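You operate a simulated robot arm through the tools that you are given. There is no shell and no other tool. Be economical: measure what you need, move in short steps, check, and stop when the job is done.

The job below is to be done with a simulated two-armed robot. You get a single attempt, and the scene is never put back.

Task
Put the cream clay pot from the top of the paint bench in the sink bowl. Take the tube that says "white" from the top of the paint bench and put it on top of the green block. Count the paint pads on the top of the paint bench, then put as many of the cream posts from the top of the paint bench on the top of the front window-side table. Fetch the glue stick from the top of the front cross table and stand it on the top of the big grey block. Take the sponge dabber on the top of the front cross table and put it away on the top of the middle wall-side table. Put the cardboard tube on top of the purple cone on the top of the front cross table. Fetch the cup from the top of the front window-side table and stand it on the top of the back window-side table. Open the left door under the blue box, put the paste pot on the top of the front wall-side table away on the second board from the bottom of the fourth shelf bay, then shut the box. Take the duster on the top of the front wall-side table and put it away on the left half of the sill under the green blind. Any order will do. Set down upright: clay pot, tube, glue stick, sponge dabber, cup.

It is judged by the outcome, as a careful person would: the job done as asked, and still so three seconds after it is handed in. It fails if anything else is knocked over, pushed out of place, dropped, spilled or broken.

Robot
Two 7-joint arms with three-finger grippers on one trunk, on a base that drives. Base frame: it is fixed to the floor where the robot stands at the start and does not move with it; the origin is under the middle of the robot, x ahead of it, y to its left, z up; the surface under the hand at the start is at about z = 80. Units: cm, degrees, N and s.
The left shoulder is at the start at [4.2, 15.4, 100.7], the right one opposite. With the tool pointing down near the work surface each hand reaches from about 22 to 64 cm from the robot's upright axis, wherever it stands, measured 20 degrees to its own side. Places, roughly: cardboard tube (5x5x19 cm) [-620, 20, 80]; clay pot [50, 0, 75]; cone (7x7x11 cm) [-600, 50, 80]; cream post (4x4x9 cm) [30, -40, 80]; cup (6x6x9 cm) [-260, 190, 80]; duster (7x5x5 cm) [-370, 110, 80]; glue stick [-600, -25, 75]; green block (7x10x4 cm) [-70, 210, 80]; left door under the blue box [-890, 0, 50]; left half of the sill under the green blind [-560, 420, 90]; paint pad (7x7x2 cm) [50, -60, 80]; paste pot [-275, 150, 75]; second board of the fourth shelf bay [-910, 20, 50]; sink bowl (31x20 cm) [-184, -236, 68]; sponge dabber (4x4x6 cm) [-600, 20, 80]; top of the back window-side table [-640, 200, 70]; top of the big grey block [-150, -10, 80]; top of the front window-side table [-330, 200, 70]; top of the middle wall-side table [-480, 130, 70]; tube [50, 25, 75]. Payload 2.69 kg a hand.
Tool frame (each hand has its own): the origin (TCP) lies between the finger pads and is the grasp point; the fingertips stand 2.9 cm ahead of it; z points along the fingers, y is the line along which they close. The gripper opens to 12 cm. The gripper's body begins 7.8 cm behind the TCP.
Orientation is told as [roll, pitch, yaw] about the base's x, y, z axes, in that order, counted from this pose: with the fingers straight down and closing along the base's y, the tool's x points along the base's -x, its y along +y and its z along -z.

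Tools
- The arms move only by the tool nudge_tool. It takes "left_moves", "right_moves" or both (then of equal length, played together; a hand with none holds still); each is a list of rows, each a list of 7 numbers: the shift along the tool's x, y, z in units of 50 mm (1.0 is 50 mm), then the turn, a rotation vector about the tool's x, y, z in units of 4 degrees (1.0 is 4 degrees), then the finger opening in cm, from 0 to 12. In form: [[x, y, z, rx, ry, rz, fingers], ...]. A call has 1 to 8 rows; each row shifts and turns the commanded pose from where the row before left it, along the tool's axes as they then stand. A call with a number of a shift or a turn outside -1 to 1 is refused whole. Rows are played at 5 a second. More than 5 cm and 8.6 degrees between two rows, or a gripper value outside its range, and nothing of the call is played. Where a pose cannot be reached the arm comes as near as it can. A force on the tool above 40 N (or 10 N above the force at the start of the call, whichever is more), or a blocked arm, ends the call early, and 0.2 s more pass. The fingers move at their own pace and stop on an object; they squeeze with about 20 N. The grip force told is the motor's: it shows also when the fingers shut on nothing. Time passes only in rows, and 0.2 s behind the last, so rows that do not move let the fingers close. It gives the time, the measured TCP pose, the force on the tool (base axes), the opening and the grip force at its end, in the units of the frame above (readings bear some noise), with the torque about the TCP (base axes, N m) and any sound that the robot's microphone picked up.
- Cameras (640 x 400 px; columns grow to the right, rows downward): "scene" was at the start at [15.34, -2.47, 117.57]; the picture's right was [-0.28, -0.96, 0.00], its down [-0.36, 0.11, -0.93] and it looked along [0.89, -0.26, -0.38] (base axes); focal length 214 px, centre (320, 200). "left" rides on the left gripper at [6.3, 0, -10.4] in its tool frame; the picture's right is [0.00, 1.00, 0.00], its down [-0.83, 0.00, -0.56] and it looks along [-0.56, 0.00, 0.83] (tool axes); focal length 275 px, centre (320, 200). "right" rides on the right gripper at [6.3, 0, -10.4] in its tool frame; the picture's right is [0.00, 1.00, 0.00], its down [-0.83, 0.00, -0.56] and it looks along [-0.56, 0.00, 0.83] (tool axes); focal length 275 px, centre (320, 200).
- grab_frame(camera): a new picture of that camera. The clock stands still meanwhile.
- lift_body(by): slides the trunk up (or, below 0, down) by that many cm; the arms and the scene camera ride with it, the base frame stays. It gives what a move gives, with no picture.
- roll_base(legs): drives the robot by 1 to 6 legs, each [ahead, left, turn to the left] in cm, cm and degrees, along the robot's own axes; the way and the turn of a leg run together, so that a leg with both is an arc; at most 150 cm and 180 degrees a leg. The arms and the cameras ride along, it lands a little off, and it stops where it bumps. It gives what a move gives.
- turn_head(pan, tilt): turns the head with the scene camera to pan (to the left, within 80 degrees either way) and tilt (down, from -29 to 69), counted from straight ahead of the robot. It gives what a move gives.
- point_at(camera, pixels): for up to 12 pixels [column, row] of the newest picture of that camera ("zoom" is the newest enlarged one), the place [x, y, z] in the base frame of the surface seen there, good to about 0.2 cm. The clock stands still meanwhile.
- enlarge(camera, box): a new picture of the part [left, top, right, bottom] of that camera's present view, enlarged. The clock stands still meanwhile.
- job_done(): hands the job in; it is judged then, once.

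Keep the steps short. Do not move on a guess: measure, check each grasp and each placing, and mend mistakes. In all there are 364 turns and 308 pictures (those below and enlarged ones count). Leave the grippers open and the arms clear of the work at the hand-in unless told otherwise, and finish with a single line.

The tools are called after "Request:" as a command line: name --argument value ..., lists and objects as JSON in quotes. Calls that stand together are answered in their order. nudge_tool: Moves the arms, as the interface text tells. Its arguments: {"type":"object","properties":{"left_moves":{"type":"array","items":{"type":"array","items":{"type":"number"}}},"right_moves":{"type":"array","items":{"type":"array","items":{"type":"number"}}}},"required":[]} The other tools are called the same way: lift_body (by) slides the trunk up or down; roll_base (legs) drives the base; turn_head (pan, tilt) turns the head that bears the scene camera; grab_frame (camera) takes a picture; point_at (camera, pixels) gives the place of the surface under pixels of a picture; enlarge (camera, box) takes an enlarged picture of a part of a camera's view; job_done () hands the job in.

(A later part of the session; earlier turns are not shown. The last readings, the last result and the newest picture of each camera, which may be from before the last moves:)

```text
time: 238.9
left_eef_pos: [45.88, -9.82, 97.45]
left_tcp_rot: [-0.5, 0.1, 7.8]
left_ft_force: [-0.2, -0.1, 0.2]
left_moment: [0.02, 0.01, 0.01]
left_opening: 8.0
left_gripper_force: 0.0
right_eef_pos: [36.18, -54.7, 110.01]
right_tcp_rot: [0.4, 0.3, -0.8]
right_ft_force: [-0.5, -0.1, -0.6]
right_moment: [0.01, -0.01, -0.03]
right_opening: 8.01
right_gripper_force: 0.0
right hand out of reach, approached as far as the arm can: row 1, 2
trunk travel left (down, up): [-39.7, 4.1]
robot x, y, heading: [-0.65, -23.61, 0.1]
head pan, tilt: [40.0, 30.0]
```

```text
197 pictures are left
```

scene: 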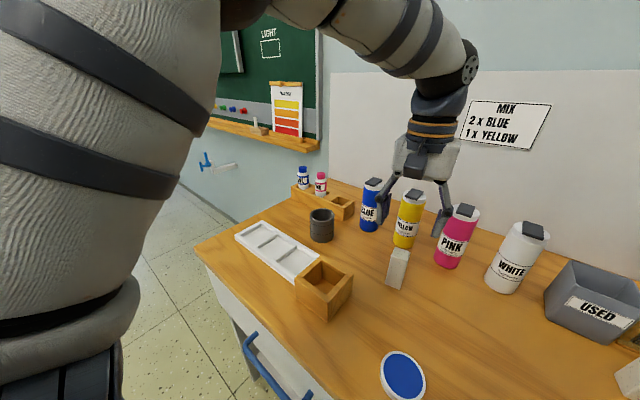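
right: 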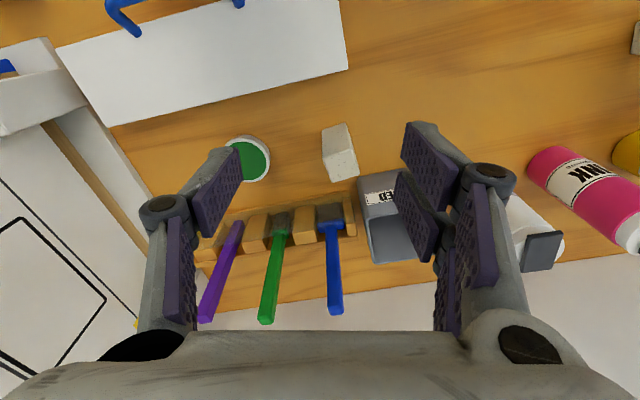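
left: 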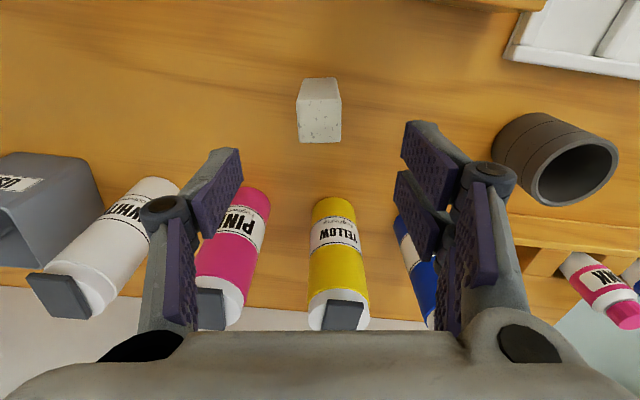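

Right hand slides along a 48 cm circle: the arm is straight. Command a firm radial inward move with a drop to bend it.

Request:
nudge_tool --right_moves '[[0.6, 0.52, 0.5, 0, 0, 0, 8], [0.6, 0.52, -0.5, 0, 0, 0, 8], [0.6, 0.52, 0.5, 0, 0, 0, 8], [0.6, 0.52, -0.5, 0, 0, 0, 8], [0, 0, 0, 0, 0, 0, 8]]'

```text
time: 240.1
left_eef_pos: [45.86, -9.73, 97.45]
left_tcp_rot: [-0.5, 0.1, 7.7]
left_ft_force: [0.0, -0.4, -0.4]
left_moment: [0.03, 0.01, 0.01]
left_opening: 8.03
left_gripper_force: 0.0
right_eef_pos: [34.83, -55.04, 112.92]
right_tcp_rot: [0.3, 0.4, -0.8]
right_ft_force: [-0.6, 0.3, -0.8]
right_moment: [-0.01, 0.01, 0.04]
right_opening: 8.01
right_gripper_force: 0.0
right hand out of reach, approached as far as the arm can: row 1, 2, 3, 4
trunk travel left (down, up): [-39.7, 4.1]
robot x, y, heading: [-0.33, -23.64, -0.0]
head pan, tilt: [40.0, 30.0]
```

Request:
nudge_tool --right_moves '[[0, 0, 0.7, 0, 0, 0, 8], [0, 0, 0.7, 0, 0, 0, 8], [0, 0, 0.7, 0, 0, 0, 8], [0, 0, 0, 0, 0, 0, 8]]'

```text
time: 241.1
left_eef_pos: [45.8, -9.8, 97.54]
left_tcp_rot: [-0.5, 0.2, 7.7]
left_ft_force: [-0.5, 0.1, -0.1]
left_moment: [0.0, 0.03, -0.03]
left_opening: 7.96
left_gripper_force: 0.2
right_eef_pos: [35.67, -55.88, 102.46]
right_tcp_rot: [0.3, 0.2, -0.8]
right_ft_force: [-0.8, -0.3, 0.2]
right_moment: [0.0, 0.01, 0.01]
right_opening: 8.02
right_gripper_force: 0.1
right hand out of reach, approached as far as the arm can: row 1, 2
trunk travel left (down, up): [-39.7, 4.1]
robot x, y, heading: [-0.33, -23.71, -0.2]
head pan, tilt: [40.0, 30.0]
```

Request:
nudge_tool --right_moves '[[0.3, 0.3, 0.3, 0, 0, 0, 8], [0.4, 0.4, 0, 0, 0, 0, 8], [0.4, 0.4, 0, 0, 0, 0, 8], [0, 0, 0, 0, 0, 0, 8]]'

```text
time: 242.1
left_eef_pos: [45.93, -9.66, 97.47]
left_tcp_rot: [-0.5, 0.1, 7.7]
left_ft_force: [0.1, 0.6, 1.1]
left_moment: [-0.02, -0.01, 0.01]
left_opening: 8.02
left_gripper_force: 0.0
right_eef_pos: [35.55, -55.83, 100.89]
right_tcp_rot: [0.3, 0.2, -0.8]
right_ft_force: [-1.1, -1.1, 0.1]
right_moment: [0.01, 0.01, -0.01]
right_opening: 8.01
right_gripper_force: 0.1
right hand out of reach, approached as far as the arm can: row 1, 2, 3
trunk travel left (down, up): [-39.7, 4.1]
robot x, y, heading: [-0.01, -23.71, -0.0]
head pan, tilt: [40.0, 30.0]
```

Look at the right arm's posture.

Request:
turn_head --pan -75 --tilt 10

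Request:
grab_frame --camera "scene"

```text
time: 244.0
left_eef_pos: [45.89, -9.81, 97.65]
left_tcp_rot: [-0.5, 0.1, 7.7]
left_ft_force: [-0.5, 0.1, 0.7]
left_moment: [0.01, -0.02, -0.01]
left_opening: 8.02
left_gripper_force: 0.1
right_eef_pos: [35.57, -55.7, 100.92]
right_tcp_rot: [0.3, 0.2, -0.9]
right_ft_force: [0.2, 0.2, 0.7]
right_moment: [-0.05, -0.01, 0.02]
right_opening: 7.99
right_gripper_force: 0.1
trunk travel left (down, up): [-39.7, 4.1]
robot x, y, heading: [-0.53, -23.64, 0.4]
head pan, tilt: [-75.0, 10.0]
```

```text
196 pictures are left
```

scene: 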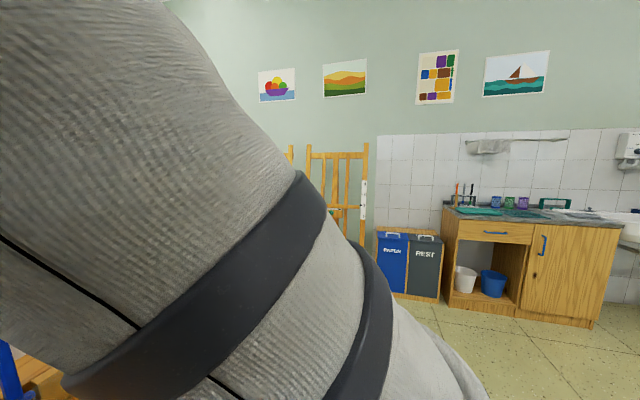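

Its elbow is tucked inward by the head. Test wrist yaw to free it: rotate +32°, then try pulling in.

Request:
turn_head --pan 40 --tilt 30

Request:
nudge_tool --right_moves '[[0, 0, 0, 0, 0, 1, 8], [0, 0, 0, 0, 0, 1, 8], [0, 0, 0, 0, 0, 1, 8], [0, 0, 0, 0, 0, 1, 8], [0, 0, 0, 0, 0, 1, 8], [0, 0, 0, 0, 0, 1, 8], [0, 0, 0, 0, 0, 1, 8], [0.5, 0, 0, 0, 0, 0, 8]]'

Request:
nudge_tool --right_moves '[[0.5, 0, 0, 0, 0, 0, 8], [0, 0, 0, 0, 0, 0, 8]]'

```text
time: 245.9
left_eef_pos: [45.75, -9.78, 97.55]
left_tcp_rot: [-0.5, 0.2, 7.8]
left_ft_force: [0.2, -0.2, 0.9]
left_moment: [-0.03, 0.0, 0.0]
left_opening: 8.0
left_gripper_force: 0.0
right_eef_pos: [35.56, -55.7, 100.79]
right_tcp_rot: [0.2, 0.2, -0.9]
right_ft_force: [-0.3, -0.2, -0.4]
right_moment: [0.0, -0.02, 0.0]
right_opening: 8.02
right_gripper_force: 0.0
trunk travel left (down, up): [-39.7, 4.1]
robot x, y, heading: [-0.17, -23.92, -0.1]
head pan, tilt: [40.0, 30.0]
```

```text
time: 247.8
left_eef_pos: [45.94, -9.66, 97.51]
left_tcp_rot: [-0.6, 0.1, 7.6]
left_ft_force: [0.2, 0.5, 0.2]
left_moment: [0.0, 0.04, -0.02]
left_opening: 8.01
left_gripper_force: 0.0
right_eef_pos: [34.9, -56.37, 100.63]
right_tcp_rot: [0.3, 0.3, -28.9]
right_ft_force: [-0.4, 0.1, -0.9]
right_moment: [0.0, 0.01, 0.02]
right_opening: 7.99
right_gripper_force: 0.0
right hand out of reach, approached as far as the arm can: row 8
trunk travel left (down, up): [-39.7, 4.1]
robot x, y, heading: [-0.51, -24.07, 0.4]
head pan, tilt: [40.0, 30.0]
```

```text
time: 248.3
left_eef_pos: [45.85, -9.69, 97.44]
left_tcp_rot: [-0.5, 0.2, 7.7]
left_ft_force: [0.3, 0.2, 0.1]
left_moment: [0.02, -0.01, 0.01]
left_opening: 8.01
left_gripper_force: 0.0
right_eef_pos: [34.1, -56.99, 100.22]
right_tcp_rot: [0.2, 0.2, -28.9]
right_ft_force: [-0.3, 0.4, 0.2]
right_moment: [-0.01, 0.0, -0.01]
right_opening: 7.97
right_gripper_force: 0.1
right hand out of reach, approached as far as the arm can: row 1
trunk travel left (down, up): [-39.7, 4.1]
robot x, y, heading: [-0.5, -23.62, -0.1]
head pan, tilt: [40.0, 30.0]
```

Right arm works only beyond ~48 cm radius for now. Plan: take post A with the right hand at radius ~52 (base moved left), then post B with the left hand. Raise left, rotate right hand to +7.7° yaw.

Request:
nudge_tool --left_moves '[[0, 0, -0.8, 0, 0, 0, 8], [0, 0, -0.8, 0, 0, 0, 8], [0.5, 0, -0.3, 0, 0, 0.9, 8], [0.5, 0, 0, 0, 0, 0.9, 8], [0, 0, 0, 0, 0, 0, 8], [0, 0, 0, 0, 0, 0, 8], [0, 0, 0, 0, 0, 0, 8], [0, 0, 0, 0, 0, 0, 8]]' --right_moves '[[0, 0, 0, 0, 0, -1, 8], [0, 0, 0, 0, 0, -1, 8], [0, 0, 0, 0, 0, -1, 8], [0, 0, 0, 0, 0, -1, 8], [0, 0, 0, 0, 0, -1, 8], [0, 0, 0, 0, 0, -1, 8], [0, 0, 0, 0, 0, -1, 8], [0, 0, 0, 0, 0, -1, 8]]'

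Request:
roll_base --legs '[[-10, 0, 0], [0, 40, 0]]'

Request:
grab_frame --camera "right"

```text
time: 250.2
left_eef_pos: [40.89, -10.33, 107.11]
left_tcp_rot: [-0.5, 0.0, 0.5]
left_ft_force: [-0.4, -0.5, 0.1]
left_moment: [0.03, -0.01, -0.03]
left_opening: 8.0
left_gripper_force: 0.0
right_eef_pos: [34.05, -56.92, 100.18]
right_tcp_rot: [0.3, 0.2, 3.2]
right_ft_force: [0.5, 0.5, 1.1]
right_moment: [0.0, 0.02, -0.02]
right_opening: 8.01
right_gripper_force: 0.0
trunk travel left (down, up): [-39.7, 4.1]
robot x, y, heading: [-0.48, -23.78, 0.2]
head pan, tilt: [40.0, 30.0]
```

```text
time: 254.5
left_eef_pos: [30.65, 30.08, 107.11]
left_tcp_rot: [-0.4, 0.0, 0.6]
left_ft_force: [-0.1, -0.2, 0.1]
left_moment: [-0.01, 0.01, 0.0]
left_opening: 7.98
left_gripper_force: 0.0
right_eef_pos: [23.99, -16.81, 100.15]
right_tcp_rot: [0.3, 0.2, 3.1]
right_ft_force: [0.3, 0.0, -0.4]
right_moment: [0.0, 0.03, -0.03]
right_opening: 7.98
right_gripper_force: 0.0
trunk travel left (down, up): [-39.7, 4.1]
robot x, y, heading: [-10.2, 16.46, 0.3]
head pan, tilt: [40.0, 30.0]
```

```text
195 pictures are left
```

right: 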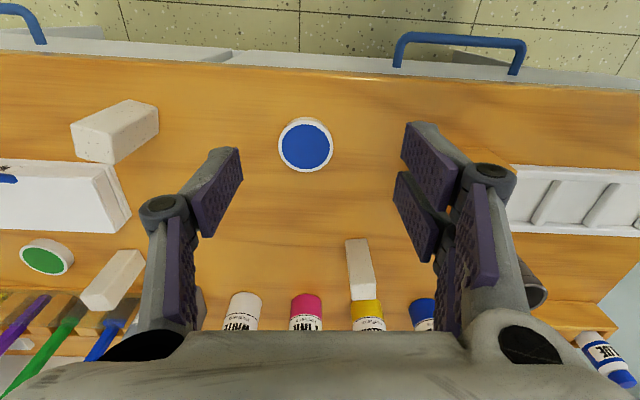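

Request:
roll_base --legs '[[10, 0, 0]]'

Request:
nudge_tool --right_moves '[[-0.79, 0.43, 0, 0, 0, 0, 8], [-0.79, 0.43, 0, 0, 0, 0, 8], [-0.79, 0.43, 0, 0, 0, 0, 8], [0, 0, 0, 0, 0, -0.55, 8], [0, 0, 0, 0, 0, -0.55, 8]]'

Request:
grab_frame --camera "right"

```text
time: 255.7
left_eef_pos: [40.6, 29.91, 107.1]
left_tcp_rot: [-0.5, 0.1, 0.6]
left_ft_force: [0.4, -0.1, -0.8]
left_moment: [-0.02, 0.06, 0.0]
left_opening: 8.02
left_gripper_force: 0.0
right_eef_pos: [33.59, -16.73, 100.08]
right_tcp_rot: [0.3, 0.1, 3.1]
right_ft_force: [-0.2, 0.8, -0.7]
right_moment: [0.01, 0.04, -0.03]
right_opening: 8.03
right_gripper_force: 0.1
trunk travel left (down, up): [-39.7, 4.1]
robot x, y, heading: [-0.58, 16.38, 0.0]
head pan, tilt: [40.0, 30.0]
```

```text
time: 256.9
left_eef_pos: [40.53, 29.92, 107.19]
left_tcp_rot: [-0.6, 0.0, 0.6]
left_ft_force: [0.0, -0.6, 0.3]
left_moment: [0.0, 0.03, -0.03]
left_opening: 8.02
left_gripper_force: 0.1
right_eef_pos: [45.41, -9.67, 100.19]
right_tcp_rot: [0.4, 0.1, 7.6]
right_ft_force: [0.9, 0.9, -0.4]
right_moment: [0.02, 0.01, 0.04]
right_opening: 8.0
right_gripper_force: 0.2
trunk travel left (down, up): [-39.7, 4.1]
robot x, y, heading: [-1.05, 16.88, 0.0]
head pan, tilt: [40.0, 30.0]
```

```text
194 pictures are left
```

right: 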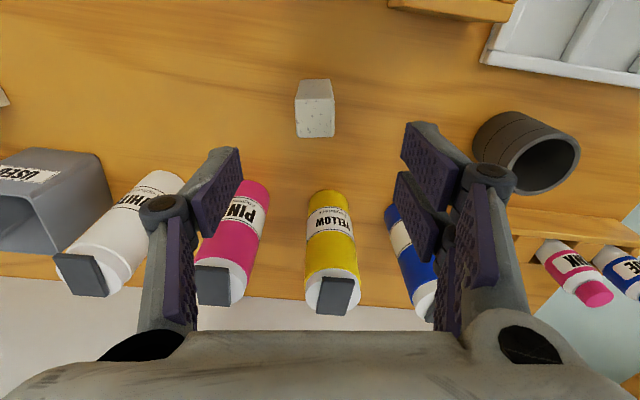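

Request:
nudge_tool --right_moves '[[-0.08, -0.03, 0.75, 0, 0, 0, 8], [0, 0, 0.75, 0, 0, 0, 8], [0, 0, 0.75, 0, 0, 0, 8], [0, 0, 0.65, 0, 0, 0, 8], [0, 0, 0, 0, 0, 0, 2], [0, 0, 0, 0, 0, 0, 2], [0, 0, -0.6, 0, 0, 0, 2], [0, 0, -0.8, 0, 0, 0, 2]]'

Request:
grab_frame --camera "right"

```text
time: 258.7
left_eef_pos: [40.48, 30.05, 107.13]
left_tcp_rot: [-0.5, -0.1, 0.6]
left_ft_force: [0.3, -0.2, -0.3]
left_moment: [0.0, -0.03, 0.0]
left_opening: 8.03
left_gripper_force: 0.1
right_eef_pos: [45.58, -9.69, 92.75]
right_tcp_rot: [0.3, 0.1, 7.5]
right_ft_force: [0.4, -0.4, -0.9]
right_moment: [-0.01, 0.02, -0.01]
right_opening: 3.14
right_gripper_force: 19.8
trunk travel left (down, up): [-39.7, 4.1]
robot x, y, heading: [-0.34, 16.48, 0.1]
head pan, tilt: [40.0, 30.0]
```

```text
193 pictures are left
```

right: 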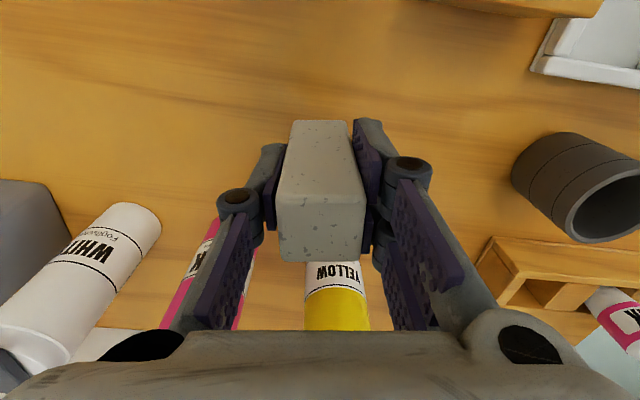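

Post A held. Raise, back off, and swing the right arm out to the side while heading for post B.

Request:
nudge_tool --right_moves '[[0, 0, -0.8, 0, 0, 0, 2], [0, 0, -0.8, 0, 0, 0, 2], [0, 0, -0.3, 0, 0, 0, 2]]'

Request:
roll_base --legs '[[-35, 0, 0]]'

Request:
nudge_tool --right_moves '[[0.4, -0.7, 0, 0, 0, 0.5, 2], [0.6, -0.6, 0, 0, 0, 0.5, 2], [0.7, -0.55, 0, 0, 0, 0.5, 2], [0.7, -0.5, 0, 0, 0, 0.4, 2], [0.8, -0.4, 0, 0, 0, 0, 2], [0.8, -0.3, 0, 0, 0, 0, 2], [0.8, -0.2, 0, 0, 0, 0, 2]]'

```text
time: 259.5
left_eef_pos: [40.51, 30.07, 107.13]
left_tcp_rot: [-0.4, 0.0, 0.6]
left_ft_force: [-0.5, -0.3, 0.3]
left_moment: [0.01, 0.0, -0.01]
left_opening: 8.04
left_gripper_force: 0.1
right_eef_pos: [45.6, -9.84, 102.18]
right_tcp_rot: [0.3, 0.0, 7.5]
right_ft_force: [0.3, 0.8, -0.5]
right_moment: [0.02, -0.02, -0.03]
right_opening: 3.16
right_gripper_force: 20.1
trunk travel left (down, up): [-39.7, 4.1]
robot x, y, heading: [-0.59, 16.68, 0.1]
head pan, tilt: [40.0, 30.0]
```

```text
time: 261.8
left_eef_pos: [5.59, 29.74, 107.11]
left_tcp_rot: [-0.5, 0.0, 0.3]
left_ft_force: [-0.1, 1.0, 1.4]
left_moment: [-0.02, -0.01, 0.02]
left_opening: 8.01
left_gripper_force: 0.0
right_eef_pos: [10.7, -9.92, 102.22]
right_tcp_rot: [0.3, 0.1, 7.4]
right_ft_force: [0.1, 0.2, -0.9]
right_moment: [0.01, -0.03, -0.06]
right_opening: 3.16
right_gripper_force: 19.6
trunk travel left (down, up): [-39.7, 4.1]
robot x, y, heading: [-35.46, 16.47, 0.2]
head pan, tilt: [40.0, 30.0]
```

```text
time: 263.4
left_eef_pos: [5.7, 29.85, 107.1]
left_tcp_rot: [-0.5, 0.0, 0.5]
left_ft_force: [0.1, -0.5, -0.4]
left_moment: [-0.02, 0.0, 0.0]
left_opening: 7.99
left_gripper_force: 0.0
right_eef_pos: [-12.51, -26.88, 102.31]
right_tcp_rot: [0.3, 0.1, -0.3]
right_ft_force: [-0.3, 0.5, -1.0]
right_moment: [0.0, -0.01, 0.0]
right_opening: 3.16
right_gripper_force: 20.1
trunk travel left (down, up): [-39.7, 4.1]
robot x, y, heading: [-35.49, 16.59, -0.2]
head pan, tilt: [40.0, 30.0]
```

Request:
roll_base --legs '[[0, -62, 0], [26, 0, 0]]'

Request:
turn_head --pan -25 --tilt 40

Request:
grab_frame --camera "scene"

Request:
grab_frame --camera "left"

```text
time: 270.1
left_eef_pos: [31.84, -32.03, 107.11]
left_tcp_rot: [-0.5, 0.0, 0.6]
left_ft_force: [0.9, -0.2, -0.7]
left_moment: [-0.02, 0.06, 0.0]
left_opening: 8.0
left_gripper_force: 0.0
right_eef_pos: [13.88, -88.61, 102.25]
right_tcp_rot: [0.3, 0.1, -0.2]
right_ft_force: [-0.5, -0.2, -1.4]
right_moment: [0.01, 0.05, 0.04]
right_opening: 3.16
right_gripper_force: 19.6
trunk travel left (down, up): [-39.7, 4.1]
robot x, y, heading: [-9.25, -45.19, 0.1]
head pan, tilt: [40.0, 30.0]
```

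```text
time: 271.4
left_eef_pos: [31.89, -31.99, 107.15]
left_tcp_rot: [-0.6, -0.1, 0.6]
left_ft_force: [0.7, 0.8, -0.5]
left_moment: [-0.01, 0.03, -0.01]
left_opening: 8.0
left_gripper_force: 0.2
right_eef_pos: [13.87, -88.68, 102.2]
right_tcp_rot: [0.5, 0.3, -0.1]
right_ft_force: [0.1, -0.4, -1.6]
right_moment: [-0.01, 0.0, 0.0]
right_opening: 3.17
right_gripper_force: 20.8
trunk travel left (down, up): [-39.7, 4.1]
robot x, y, heading: [-9.55, -45.55, 0.4]
head pan, tilt: [-25.0, 40.0]
```

```text
192 pictures are left
```

scene: 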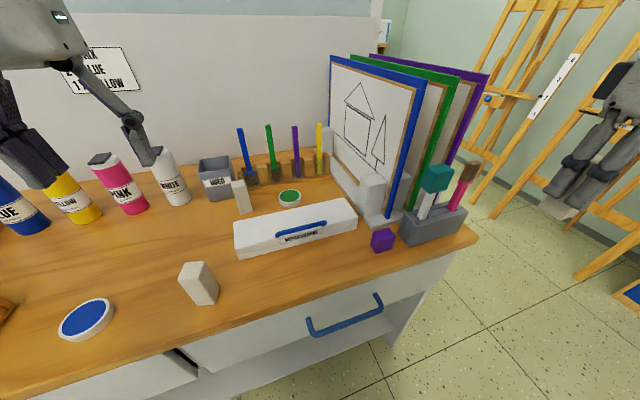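

```text
191 pictures are left
```

left: 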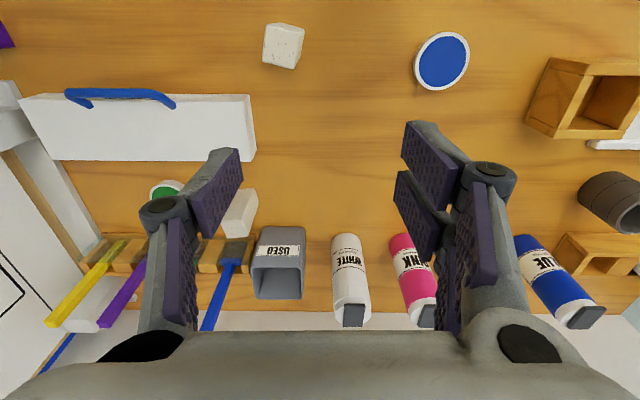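

Two pads in all. Move left hand over post B, yaw −13.5°.

Request:
nudge_tool --left_moves '[[0.4, -0.37, 0, 0, 0, 0, 8], [0.4, -0.37, 0, 0, 0, 0, 8], [0, 0, 0, 0, 0, 0.88, 8], [0, 0, 0, 0, 0, 0.88, 8], [0, 0, 0, 0, 0, 0.88, 8], [0, 0, 0, 0, 0, 0.88, 8], [0, 0, 0.8, 0, 0, 0, 8], [0, 0, 0.8, 0, 0, 0, 8]]'

Request:
grab_frame --camera "left"

```text
time: 273.2
left_eef_pos: [27.61, -35.83, 99.06]
left_tcp_rot: [-0.6, -0.1, -13.5]
left_ft_force: [0.2, 1.5, 0.3]
left_moment: [0.0, 0.04, 0.0]
left_opening: 8.0
left_gripper_force: 0.0
right_eef_pos: [13.96, -88.67, 102.32]
right_tcp_rot: [0.3, 0.3, -0.2]
right_ft_force: [0.3, 0.1, -0.7]
right_moment: [0.01, 0.03, 0.0]
right_opening: 3.15
right_gripper_force: 19.8
trunk travel left (down, up): [-39.7, 4.1]
robot x, y, heading: [-9.47, -45.81, 0.3]
head pan, tilt: [-25.0, 40.0]
```

```text
190 pictures are left
```

left: 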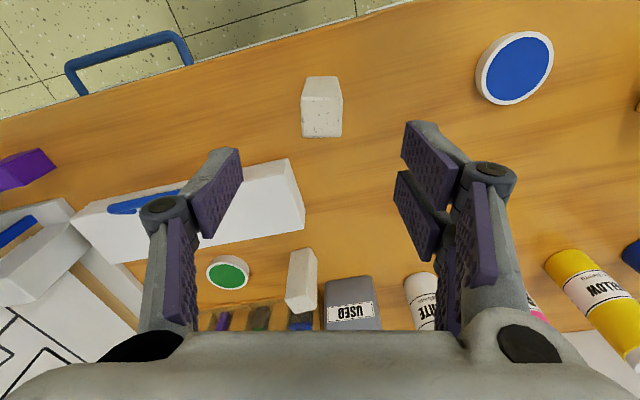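

Request:
nudge_tool --left_moves '[[-0.04, 0, 0.7, 0, 0, 0, 8], [0, 0, 0.7, 0, 0, 0, 8], [0, 0, 0.7, 0, 0, 0, 8], [0, 0, 0.6, 0, 0, 0, 8], [0, 0, 0, 0, 0, 0, 2], [0, 0, 0, 0, 0, 0, 2], [0, 0, -0.6, 0, 0, 0, 2], [0, 0, -0.8, 0, 0, 0, 2]]'

Request:
grab_frame --camera "left"

```text
time: 275.0
left_eef_pos: [27.8, -35.89, 92.71]
left_tcp_rot: [-0.5, -0.1, -13.5]
left_ft_force: [-0.6, 0.4, -1.5]
left_moment: [-0.03, 0.0, 0.02]
left_opening: 3.15
left_gripper_force: 20.2
right_eef_pos: [14.01, -88.61, 102.31]
right_tcp_rot: [0.3, 0.2, -0.2]
right_ft_force: [0.4, -0.1, -1.7]
right_moment: [-0.01, -0.01, -0.03]
right_opening: 3.17
right_gripper_force: 19.4
trunk travel left (down, up): [-39.7, 4.1]
robot x, y, heading: [-9.81, -45.39, 0.2]
head pan, tilt: [-25.0, 40.0]
```

```text
189 pictures are left
```

left: 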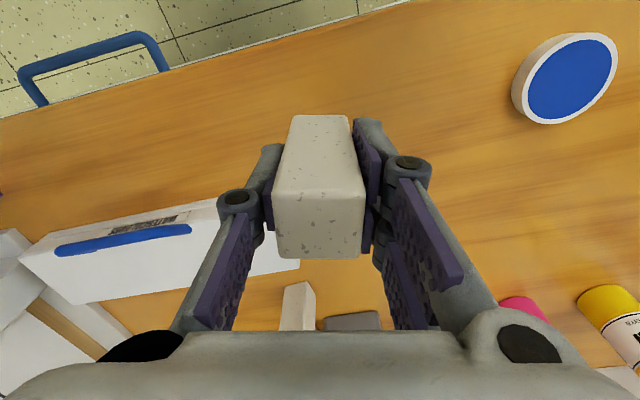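

Both posts held. Raise left and test whether the right arm bends now.

Request:
nudge_tool --left_moves '[[0, 0, -0.8, 0, 0, -0.85, 2], [0, 0, -0.8, 0, 0, -0.85, 2], [0, 0, -0.8, 0, 0, -0.85, 2], [0, 0, 0, 0, 0, -0.85, 2]]' --right_moves '[[0, 0.4, 0, 0, 0, 0, 2], [0, 0.4, 0, 0, 0, 0, 2], [0.4, 0.4, 0, 0, 0, 0, 2], [0, 0, 0, 0, 0, 0, 2]]'

```text
time: 276.0
left_eef_pos: [28.06, -35.8, 104.59]
left_tcp_rot: [-0.5, 0.1, 0.2]
left_ft_force: [0.2, 0.2, -0.8]
left_moment: [0.03, 0.03, -0.04]
left_opening: 3.16
left_gripper_force: 20.2
right_eef_pos: [12.09, -84.83, 101.84]
right_tcp_rot: [0.7, 0.4, -0.3]
right_ft_force: [0.0, -0.1, -1.9]
right_moment: [0.02, 0.01, -0.02]
right_opening: 3.19
right_gripper_force: 19.7
right hand out of reach, approached as far as the arm can: row 3
trunk travel left (down, up): [-39.7, 4.1]
robot x, y, heading: [-9.27, -45.54, 0.1]
head pan, tilt: [-25.0, 40.0]
```

Drive to the front window-side table: via the corridor at y≈62, then x≈−171.

Request:
roll_base --legs '[[-42, 0, 0], [0, 0, 90], [107, 0, 0], [0, 0, 90], [120, 0, 0]]'

Request:
turn_head --pan -30 --tilt 20

Request:
grab_frame --camera "scene"

```text
time: 297.1
left_eef_pos: [-208.95, 56.99, 104.63]
left_tcp_rot: [-0.6, 0.0, 178.2]
left_ft_force: [-1.0, -0.2, -1.6]
left_moment: [-0.01, -0.01, 0.01]
left_opening: 3.16
left_gripper_force: 19.7
right_eef_pos: [-191.47, 105.45, 102.1]
right_tcp_rot: [0.5, 0.2, 178.1]
right_ft_force: [-0.2, -0.1, -1.3]
right_moment: [0.01, -0.03, 0.03]
right_opening: 3.16
right_gripper_force: 19.8
trunk travel left (down, up): [-39.7, 4.1]
robot x, y, heading: [-171.33, 65.45, 178.2]
head pan, tilt: [-25.0, 40.0]
```

```text
time: 297.9
left_eef_pos: [-208.92, 57.09, 104.7]
left_tcp_rot: [-0.3, 0.1, 178.3]
left_ft_force: [-0.1, 0.4, -0.3]
left_moment: [0.01, 0.0, 0.0]
left_opening: 3.17
left_gripper_force: 20.0
right_eef_pos: [-191.44, 105.49, 102.02]
right_tcp_rot: [0.6, 0.0, 177.9]
right_ft_force: [-0.2, -0.1, -0.9]
right_moment: [-0.01, -0.01, 0.0]
right_opening: 3.17
right_gripper_force: 20.3
trunk travel left (down, up): [-39.7, 4.1]
robot x, y, heading: [-171.43, 65.51, 178.2]
head pan, tilt: [-30.0, 20.0]
```

```text
188 pictures are left
```

scene: 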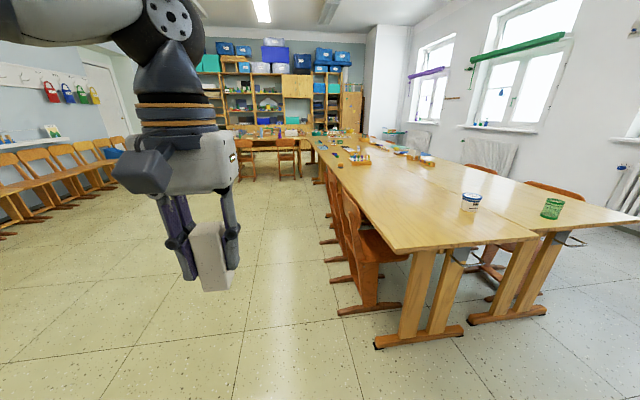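

Request:
point_at --camera "scene" --pixels '[[400, 252], [530, 238], [545, 232], [470, 196], [470, 205], [552, 205], [620, 222], [400, 195], [350, 155], [430, 160], [520, 190], [355, 160]]'

Request:
enlarge --camera "scene" --box '[300, 120, 460, 220]'

Request:
enlarge --camera "scene" --box '[440, 140, 600, 240]'

```text
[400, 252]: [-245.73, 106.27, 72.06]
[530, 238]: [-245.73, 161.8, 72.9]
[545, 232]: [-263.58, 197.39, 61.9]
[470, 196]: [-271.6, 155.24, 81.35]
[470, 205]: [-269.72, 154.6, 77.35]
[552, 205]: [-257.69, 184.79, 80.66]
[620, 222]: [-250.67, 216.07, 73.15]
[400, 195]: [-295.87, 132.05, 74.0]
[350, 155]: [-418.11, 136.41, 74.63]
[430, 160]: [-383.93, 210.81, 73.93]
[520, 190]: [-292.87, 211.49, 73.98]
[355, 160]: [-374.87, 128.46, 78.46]
```

```text
4.00 times, centred on (380, 170) of scene
```

zoom: 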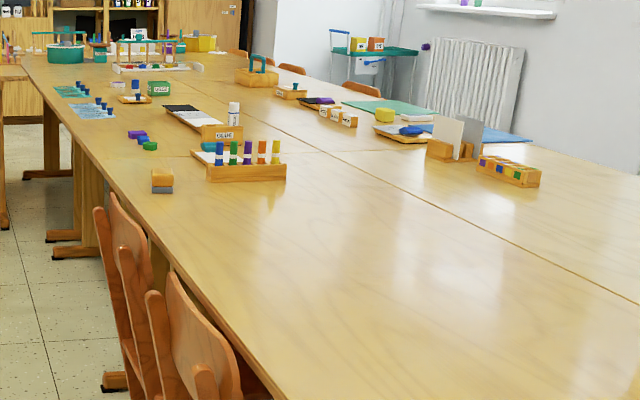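

```text
4.00 times, centred on (520, 190) of scene
```

zoom: 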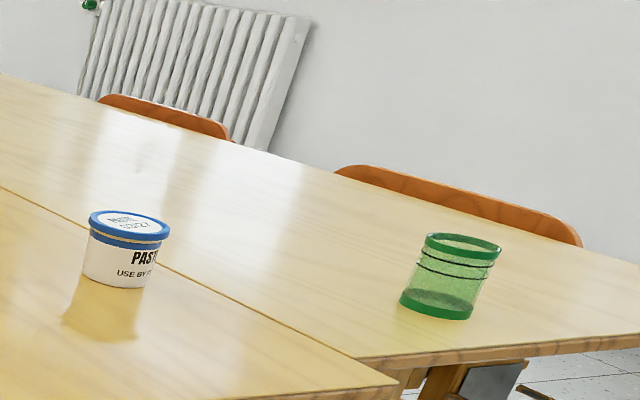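

Window-side front table: y≈163–220, front edge x≈−248, top z 74; cup at (−258,185). I'll put the posts at (−262,172) and (−262,205). Drive there.

Request:
roll_base --legs '[[0, -124, 1.8], [40, 0, 0]]'

Request:
turn_head --pan 0 --tilt 42

Request:
grab_frame --camera "scene"

```text
time: 309.7
left_eef_pos: [-246.29, 180.33, 104.76]
left_tcp_rot: [-0.5, -0.1, 179.9]
left_ft_force: [-0.8, -0.8, -1.5]
left_moment: [0.0, -0.01, -0.01]
left_opening: 3.16
left_gripper_force: 19.8
right_eef_pos: [-230.4, 229.06, 102.04]
right_tcp_rot: [0.6, 0.2, 179.7]
right_ft_force: [0.8, 0.6, -1.6]
right_moment: [0.01, -0.07, -0.01]
right_opening: 3.17
right_gripper_force: 20.1
trunk travel left (down, up): [-39.7, 4.1]
robot x, y, heading: [-208.6, 190.0, 180.0]
head pan, tilt: [-30.0, 20.0]
```

```text
time: 310.7
left_eef_pos: [-246.25, 180.36, 104.7]
left_tcp_rot: [-0.4, 0.0, 179.9]
left_ft_force: [-1.0, 0.0, -1.3]
left_moment: [0.0, -0.02, 0.01]
left_opening: 3.17
left_gripper_force: 19.9
right_eef_pos: [-230.23, 229.1, 101.95]
right_tcp_rot: [0.5, 0.0, 179.5]
right_ft_force: [-0.5, 0.2, -0.9]
right_moment: [0.02, -0.01, 0.0]
right_opening: 3.15
right_gripper_force: 20.1
trunk travel left (down, up): [-39.7, 4.1]
robot x, y, heading: [-209.01, 189.33, 179.9]
head pan, tilt: [0.0, 42.0]
```

```text
185 pictures are left
```

scene: 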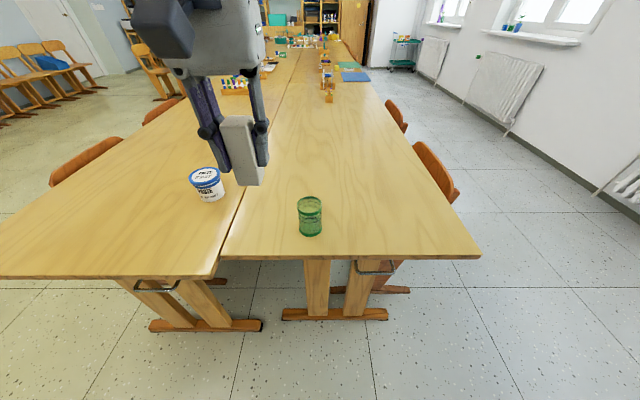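

Request:
point_at --camera "scene" --pixels '[[225, 255], [475, 252], [350, 253], [310, 205], [300, 200], [320, 202], [309, 230], [270, 140], [370, 200], [250, 210], [207, 178], [330, 90]]'

```text
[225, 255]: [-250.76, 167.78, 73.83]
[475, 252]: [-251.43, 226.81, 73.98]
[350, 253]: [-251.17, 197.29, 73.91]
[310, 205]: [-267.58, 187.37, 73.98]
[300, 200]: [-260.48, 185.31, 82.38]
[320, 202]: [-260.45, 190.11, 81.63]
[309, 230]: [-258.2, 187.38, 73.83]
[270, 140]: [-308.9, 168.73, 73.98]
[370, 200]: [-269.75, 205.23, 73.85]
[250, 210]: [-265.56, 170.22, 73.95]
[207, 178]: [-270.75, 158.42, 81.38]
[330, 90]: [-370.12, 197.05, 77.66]
```

Request:
roll_base --legs '[[8, 0, 0]]'

Request:
nudge_tool --left_moves '[[-0.8, 0.36, 0, 0, 0, 0, 2], [-0.8, 0.36, 0, 0, 0, 0, 2], [-0.8, 0.36, 0, 0, 0, 0, 2], [0, 0, 0.8, 0, 0, 0, 2], [0, 0, 0.8, 0, 0, 0, 2], [0, 0, 0.8, 0, 0, 0, 2], [0, 0, 0.8, 0, 0, 0, 2], [0, 0, 0.8, 0, 0, 0, 2]]' --right_moves '[[-0.7, 0.5, 0, 0, 0, 0, 2], [-0.7, 0.5, 0, 0, 0, 0, 2], [-0.7, 0.5, 0, 0, 0, 0, 2], [-0.7, 0.5, 0, 0, 0, 0, 2], [-0.7, 0.5, 0, 0, 0, 0, 2], [-0.7, 0.5, 0, 0, 0, 0, 2], [-0.7, 0.5, 0, 0, 0, 0, 2], [-0.7, 0.5, 0, 0, 0, 0, 2]]'

Request:
grab_frame --camera "scene"

```text
time: 311.8
left_eef_pos: [-254.38, 180.3, 104.57]
left_tcp_rot: [-0.5, 0.0, 179.9]
left_ft_force: [0.2, -0.3, -1.9]
left_moment: [0.02, -0.02, 0.02]
left_opening: 3.19
left_gripper_force: 20.3
right_eef_pos: [-238.35, 229.14, 101.98]
right_tcp_rot: [0.7, 0.2, 179.7]
right_ft_force: [-0.8, -0.7, -1.6]
right_moment: [-0.01, -0.05, 0.04]
right_opening: 3.17
right_gripper_force: 19.5
trunk travel left (down, up): [-39.7, 4.1]
robot x, y, heading: [-216.4, 189.74, 180.0]
head pan, tilt: [0.0, 42.0]
```

```text
time: 313.6
left_eef_pos: [-266.35, 175.24, 84.57]
left_tcp_rot: [-0.6, 0.2, 179.9]
left_ft_force: [-0.6, 0.9, -0.9]
left_moment: [0.02, 0.0, 0.02]
left_opening: 3.15
left_gripper_force: 20.0
right_eef_pos: [-267.64, 211.67, 101.8]
right_tcp_rot: [0.7, 0.3, 179.4]
right_ft_force: [0.5, -0.2, -2.3]
right_moment: [0.03, -0.06, 0.04]
right_opening: 3.13
right_gripper_force: 20.5
right hand out of reach, approached as far as the arm can: row 1, 2, 3
trunk travel left (down, up): [-39.7, 4.1]
robot x, y, heading: [-216.36, 189.46, 180.0]
head pan, tilt: [0.0, 42.0]
```

```text
184 pictures are left
```

scene: 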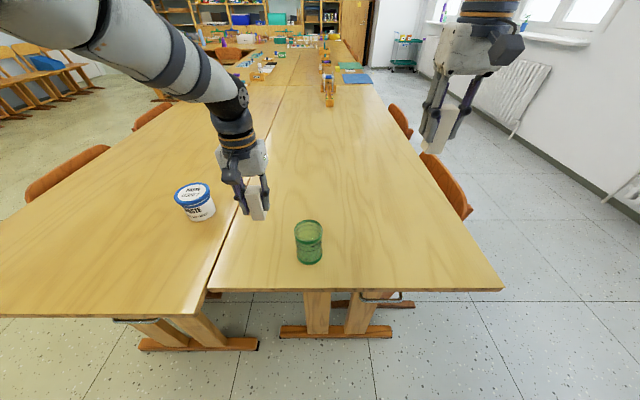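

Request:
nudge_tool --left_moves '[[0, 0, 0.4, 0, 0, 0, 2], [0, 0, 0.4, 0, 0, 0, 2], [0, 0, 0.08, 0, 0, 0, 2], [0, 0, 0.05, 0, 0, 0, 2], [0, 0, 0, 0, 0, 0, 2], [0, 0, 0, 0, 0, 0, 2]]' --right_moves '[[0, 0, 0.85, 0, 0, 0, 2], [0, 0, 0.85, 0, 0, 0, 2], [0, 0, 0.85, 0, 0, 0, 2], [0, 0, 0.85, 0, 0, 0, 2], [0, 0, 0.85, 0, 0, 0, 2], [0, 0, 0, 0, 0, 0, 2]]'

Request:
enlarge --camera "scene" --box '[200, 120, 460, 280]'

```text
time: 314.9
left_eef_pos: [-266.33, 174.99, 79.98]
left_tcp_rot: [-0.4, -0.1, 179.8]
left_ft_force: [-1.1, 1.5, -1.1]
left_moment: [0.01, -0.01, -0.02]
left_opening: 3.15
left_gripper_force: 19.8
right_eef_pos: [-267.33, 211.37, 80.64]
right_tcp_rot: [0.8, 0.1, 179.5]
right_ft_force: [0.8, 0.3, -0.7]
right_moment: [0.0, 0.03, 0.01]
right_opening: 3.18
right_gripper_force: 20.0
trunk travel left (down, up): [-39.7, 4.1]
robot x, y, heading: [-217.03, 189.8, 180.0]
head pan, tilt: [0.0, 42.0]
```

```text
2.46 times, centred on (330, 200) of scene
```

zoom: 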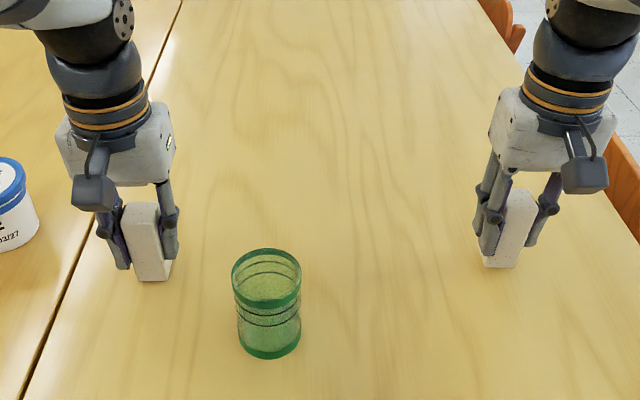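

Almost down. Lower a few mm each until contact.

Request:
nudge_tool --left_moves '[[0, 0, 0.04, 0, 0, 0, 2], [0, 0, 0.03, 0, 0, 0, 2], [0, 0, 0, 0, 0, 0, 2]]' --right_moves '[[0, 0, 0.1, 0, 0, 0, 2], [0, 0, 0.08, 0, 0, 0, 2], [0, 0, 0, 0, 0, 0, 2]]'

```text
time: 315.8
left_eef_pos: [-266.31, 175.08, 79.73]
left_tcp_rot: [-0.5, 0.0, 179.9]
left_ft_force: [0.6, 0.0, -2.3]
left_moment: [0.01, 0.02, -0.03]
left_opening: 3.15
left_gripper_force: 19.9
right_eef_pos: [-267.35, 211.33, 79.83]
right_tcp_rot: [0.8, 0.1, 179.7]
right_ft_force: [0.5, -0.3, 3.9]
right_moment: [0.05, 0.04, -0.02]
right_opening: 3.14
right_gripper_force: 20.2
trunk travel left (down, up): [-39.7, 4.1]
robot x, y, heading: [-216.99, 189.82, 179.8]
head pan, tilt: [0.0, 42.0]
```

Right touches (4 N). Left 2–3 mm more, then open both and raise.

Request:
nudge_tool --left_moves '[[0, 0, 0.04, 0, 0, 0, 2], [0, 0, 0.02, 0, 0, 0, 2], [0, 0, 0, 0, 0, 0, 6], [0, 0, 0, 0, 0, 0, 6], [0, 0, -0.5, 0, 0, 0, 6], [0, 0, -0.8, 0, 0, 0, 6], [0, 0, -0.8, 0, 0, 0, 6], [0, 0, -0.8, 0, 0, 0, 6]]' --right_moves '[[0, 0, 0, 0, 0, 0, 2], [0, 0, 0, 0, 0, 0, 2], [0, 0, 0, 0, 0, 0, 6], [0, 0, 0, 0, 0, 0, 6], [0, 0, -0.5, 0, 0, 0, 6], [0, 0, -0.8, 0, 0, 0, 6], [0, 0, -0.8, 0, 0, 0, 6], [0, 0, -0.8, 0, 0, 0, 6]]'

Request:
grab_frame --camera "scene"

```text
time: 317.6
left_eef_pos: [-266.24, 174.93, 93.91]
left_tcp_rot: [-0.4, 0.0, 179.9]
left_ft_force: [0.2, 0.2, -1.0]
left_moment: [-0.01, 0.02, -0.02]
left_opening: 6.03
left_gripper_force: 0.2
right_eef_pos: [-267.16, 211.48, 94.25]
right_tcp_rot: [0.7, 0.1, 179.5]
right_ft_force: [0.5, -0.1, 0.6]
right_moment: [0.0, 0.0, 0.03]
right_opening: 6.01
right_gripper_force: 0.1
trunk travel left (down, up): [-39.7, 4.1]
robot x, y, heading: [-216.74, 189.88, 179.7]
head pan, tilt: [0.0, 42.0]
```

```text
182 pictures are left
```

scene: 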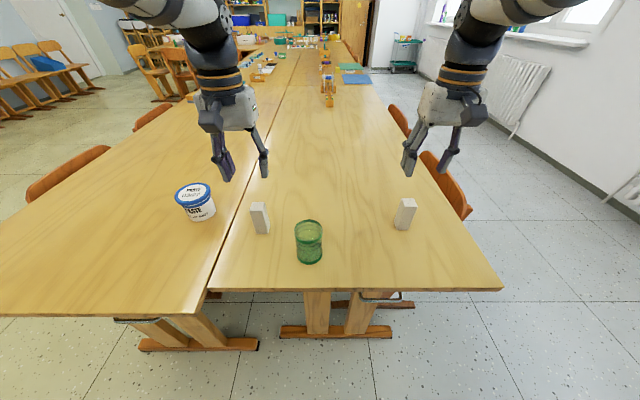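

Posts stand. Next take the paste pot (left) and the cup (right): strafe left 25.

Request:
roll_base --legs '[[0, 25, 0]]'

Request:
grab_frame --camera "left"

Request:
grab_frame --camera "right"

```text
time: 320.1
left_eef_pos: [-266.28, 150.15, 93.82]
left_tcp_rot: [-0.5, -0.1, 179.8]
left_ft_force: [-0.3, -0.7, 0.7]
left_moment: [0.03, -0.01, 0.03]
left_opening: 5.99
left_gripper_force: 0.0
right_eef_pos: [-267.43, 186.59, 94.24]
right_tcp_rot: [0.8, 0.3, 179.5]
right_ft_force: [-1.4, -0.1, -0.4]
right_moment: [0.01, 0.02, -0.02]
right_opening: 6.01
right_gripper_force: 0.1
trunk travel left (down, up): [-39.7, 4.1]
robot x, y, heading: [-216.63, 164.97, 180.1]
head pan, tilt: [0.0, 42.0]
```

```text
181 pictures are left
```

left: 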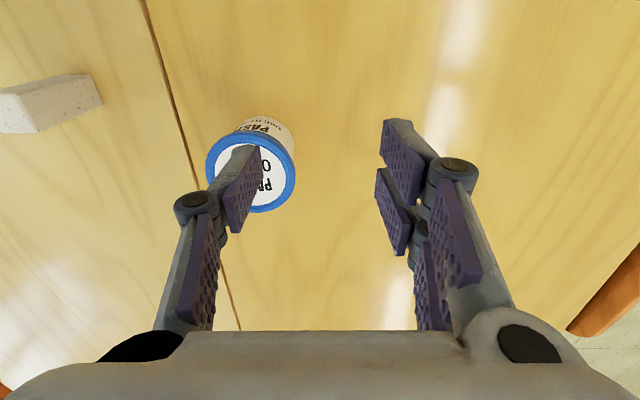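

```text
180 pictures are left
```

right: 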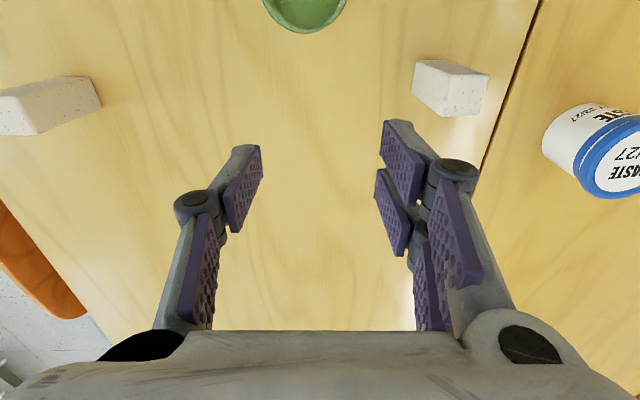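

Request:
point_at --camera "left" --pixels '[[210, 172], [290, 178], [262, 205], [248, 142], [265, 170]]'

Request:
point_at --camera "scene" --pixels '[[310, 205], [300, 200]]'

Request:
grab_frame --camera "scene"

```text
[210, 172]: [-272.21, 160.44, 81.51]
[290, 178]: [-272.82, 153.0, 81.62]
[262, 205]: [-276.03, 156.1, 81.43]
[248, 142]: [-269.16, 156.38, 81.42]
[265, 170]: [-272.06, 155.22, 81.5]
```

```text
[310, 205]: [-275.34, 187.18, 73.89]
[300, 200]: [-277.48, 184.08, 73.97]
```

```text
179 pictures are left
```

scene: 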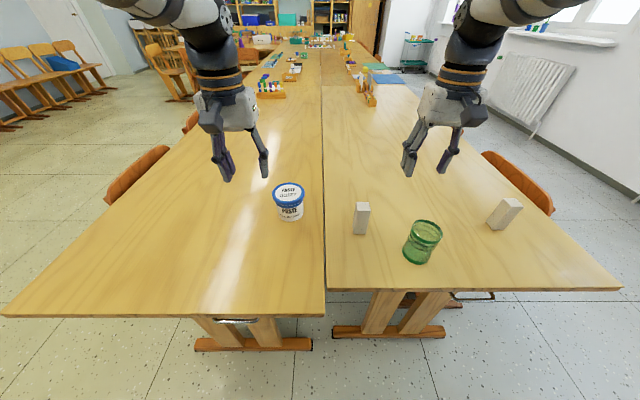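

Request:
enlarge --camera "scene" --box '[380, 200, 470, 280]'

Request:
point_at --camera "scene" --pixels '[[409, 229], [440, 229], [428, 221], [420, 241], [415, 262], [433, 256]]'

```text
5.00 times, centred on (425, 240) of scene
```

zoom: 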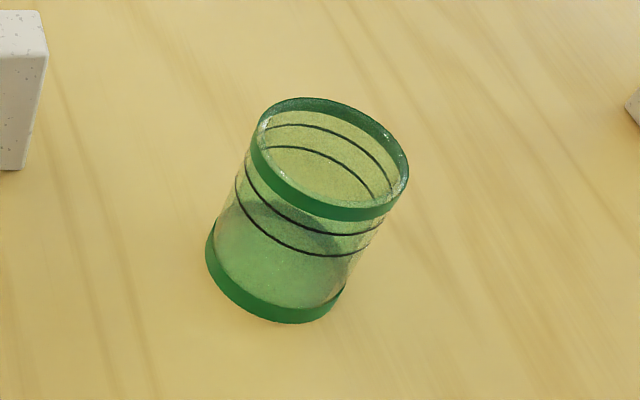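

```text
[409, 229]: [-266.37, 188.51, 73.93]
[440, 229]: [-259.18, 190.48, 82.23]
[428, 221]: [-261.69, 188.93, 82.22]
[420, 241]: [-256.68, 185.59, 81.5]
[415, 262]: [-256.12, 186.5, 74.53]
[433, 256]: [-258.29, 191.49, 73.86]
```

Paste pot centre (−272.6,156.75), top 81.5. Pick it with the left hand.

Request:
nudge_tool --left_moves '[[-0.63, -0.66, 0, 0, 0, 0, 11.5], [-0.63, -0.66, 0, 0, 0, 0, 11.5], [0, 0, 0.7, 0, 0, 0, 11.5], [0, 0, 0.7, 0, 0, 0, 11.5], [0, 0, 0.7, 0, 0, 0, 11.5], [0, 0, 0.6, 0, 0, 0, 11.5], [0, 0, 0, 0, 0, 0, 11.5]]'

Request:
grab_frame --camera "left"

```text
time: 321.7
left_eef_pos: [-272.51, 156.97, 80.35]
left_tcp_rot: [-0.4, 0.0, 179.6]
left_ft_force: [-0.1, -1.2, 1.3]
left_moment: [0.01, -0.02, 0.0]
left_opening: 11.49
left_gripper_force: 0.1
right_eef_pos: [-267.5, 186.42, 94.24]
right_tcp_rot: [0.7, 0.1, 179.5]
right_ft_force: [-0.1, 0.1, 1.2]
right_moment: [0.03, -0.02, -0.03]
right_opening: 5.99
right_gripper_force: 0.0
trunk travel left (down, up): [-39.7, 4.1]
robot x, y, heading: [-216.9, 165.15, 180.1]
head pan, tilt: [0.0, 42.0]
```

```text
177 pictures are left
```

left: 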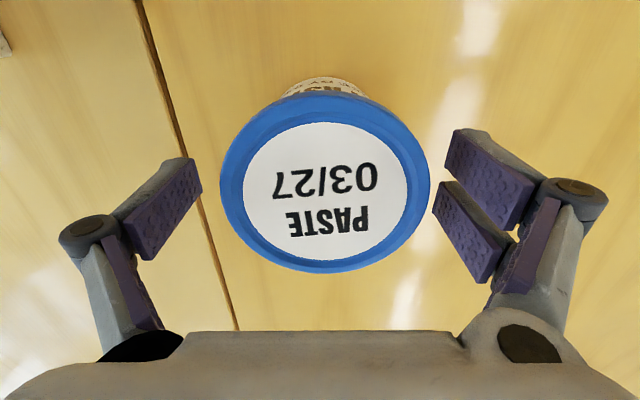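

Request:
nudge_tool --left_moves '[[0, 0, 0.1, 0, 0, 0, 11.5], [0, 0, 0, 0, 0, 0, 5], [0, 0, 0, 0, 0, 0, 5], [0, 0, 0, 0, 0, 0, 5], [0, 0, -0.6, 0, 0, 0, 5], [0, 0, -0.8, 0, 0, 0, 5], [0, 0, -0.8, 0, 0, 0, 5], [0, 0, -0.8, 0, 0, 0, 5]]'

Request:
grab_frame --camera "left"

```text
time: 323.5
left_eef_pos: [-272.5, 156.81, 94.8]
left_tcp_rot: [-0.4, 0.1, 179.7]
left_ft_force: [-0.7, 0.3, -3.2]
left_moment: [-0.03, 0.03, 0.01]
left_opening: 8.4
left_gripper_force: 19.9
right_eef_pos: [-267.32, 186.63, 94.18]
right_tcp_rot: [0.8, 0.2, 179.5]
right_ft_force: [1.5, 1.2, -0.3]
right_moment: [-0.01, -0.02, 0.0]
right_opening: 5.99
right_gripper_force: 0.0
trunk travel left (down, up): [-39.7, 4.1]
robot x, y, heading: [-216.72, 164.98, 179.8]
head pan, tilt: [0.0, 42.0]
```

```text
176 pictures are left
```

left: 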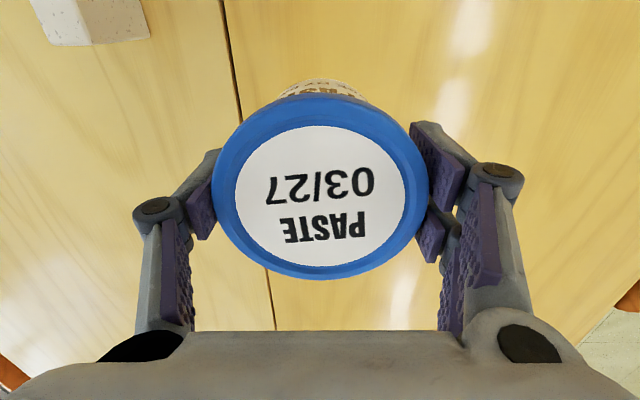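

Paste pot held. Back 7.8 cm so the right hand comes over the cup.

Request:
roll_base --legs '[[-7.8, 0, 0]]'

Request:
nudge_tool --right_moves '[[0, -0.16, 0.3, 0, 0, 0, 9], [0, 0, 0.3, 0, 0, 0, 9], [0, 0, 0, 0, 0, 0, 9]]'

Request:
grab_frame --camera "right"

```text
time: 324.5
left_eef_pos: [-264.75, 156.81, 94.88]
left_tcp_rot: [-0.5, -0.1, 179.8]
left_ft_force: [0.2, 0.5, -2.1]
left_moment: [0.03, 0.06, 0.04]
left_opening: 8.41
left_gripper_force: 19.7
right_eef_pos: [-259.55, 186.52, 94.32]
right_tcp_rot: [0.7, 0.1, 179.5]
right_ft_force: [0.4, -0.3, 0.0]
right_moment: [-0.03, 0.02, 0.01]
right_opening: 6.01
right_gripper_force: 0.0
trunk travel left (down, up): [-39.7, 4.1]
robot x, y, heading: [-208.95, 165.27, 180.3]
head pan, tilt: [0.0, 42.0]
```

```text
time: 325.3
left_eef_pos: [-264.82, 156.84, 94.86]
left_tcp_rot: [-0.5, -0.1, 179.8]
left_ft_force: [-0.8, -0.5, -3.9]
left_moment: [0.02, 0.03, 0.01]
left_opening: 8.4
left_gripper_force: 19.8
right_eef_pos: [-259.61, 187.4, 91.1]
right_tcp_rot: [0.7, 0.2, 179.5]
right_ft_force: [0.1, -0.2, 1.0]
right_moment: [0.02, -0.01, -0.02]
right_opening: 8.98
right_gripper_force: 0.0
trunk travel left (down, up): [-39.7, 4.1]
robot x, y, heading: [-208.62, 165.12, 180.0]
head pan, tilt: [0.0, 42.0]
```

```text
175 pictures are left
```

right: 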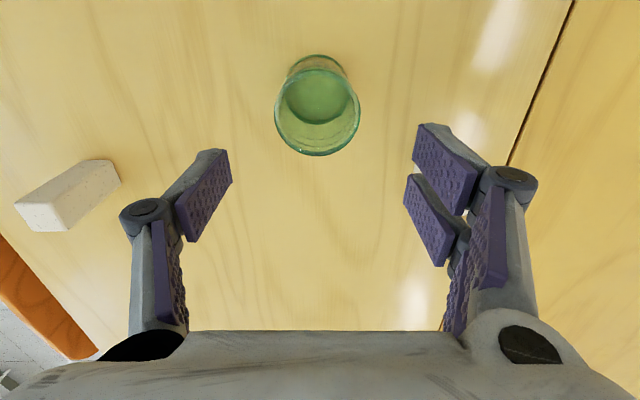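

Request:
point_at --camera "right" --pixels '[[317, 154], [277, 105], [358, 105], [318, 66], [318, 120]]'

```text
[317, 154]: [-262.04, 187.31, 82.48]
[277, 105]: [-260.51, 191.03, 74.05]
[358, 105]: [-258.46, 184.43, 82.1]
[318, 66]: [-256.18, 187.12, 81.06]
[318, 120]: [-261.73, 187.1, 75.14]
```

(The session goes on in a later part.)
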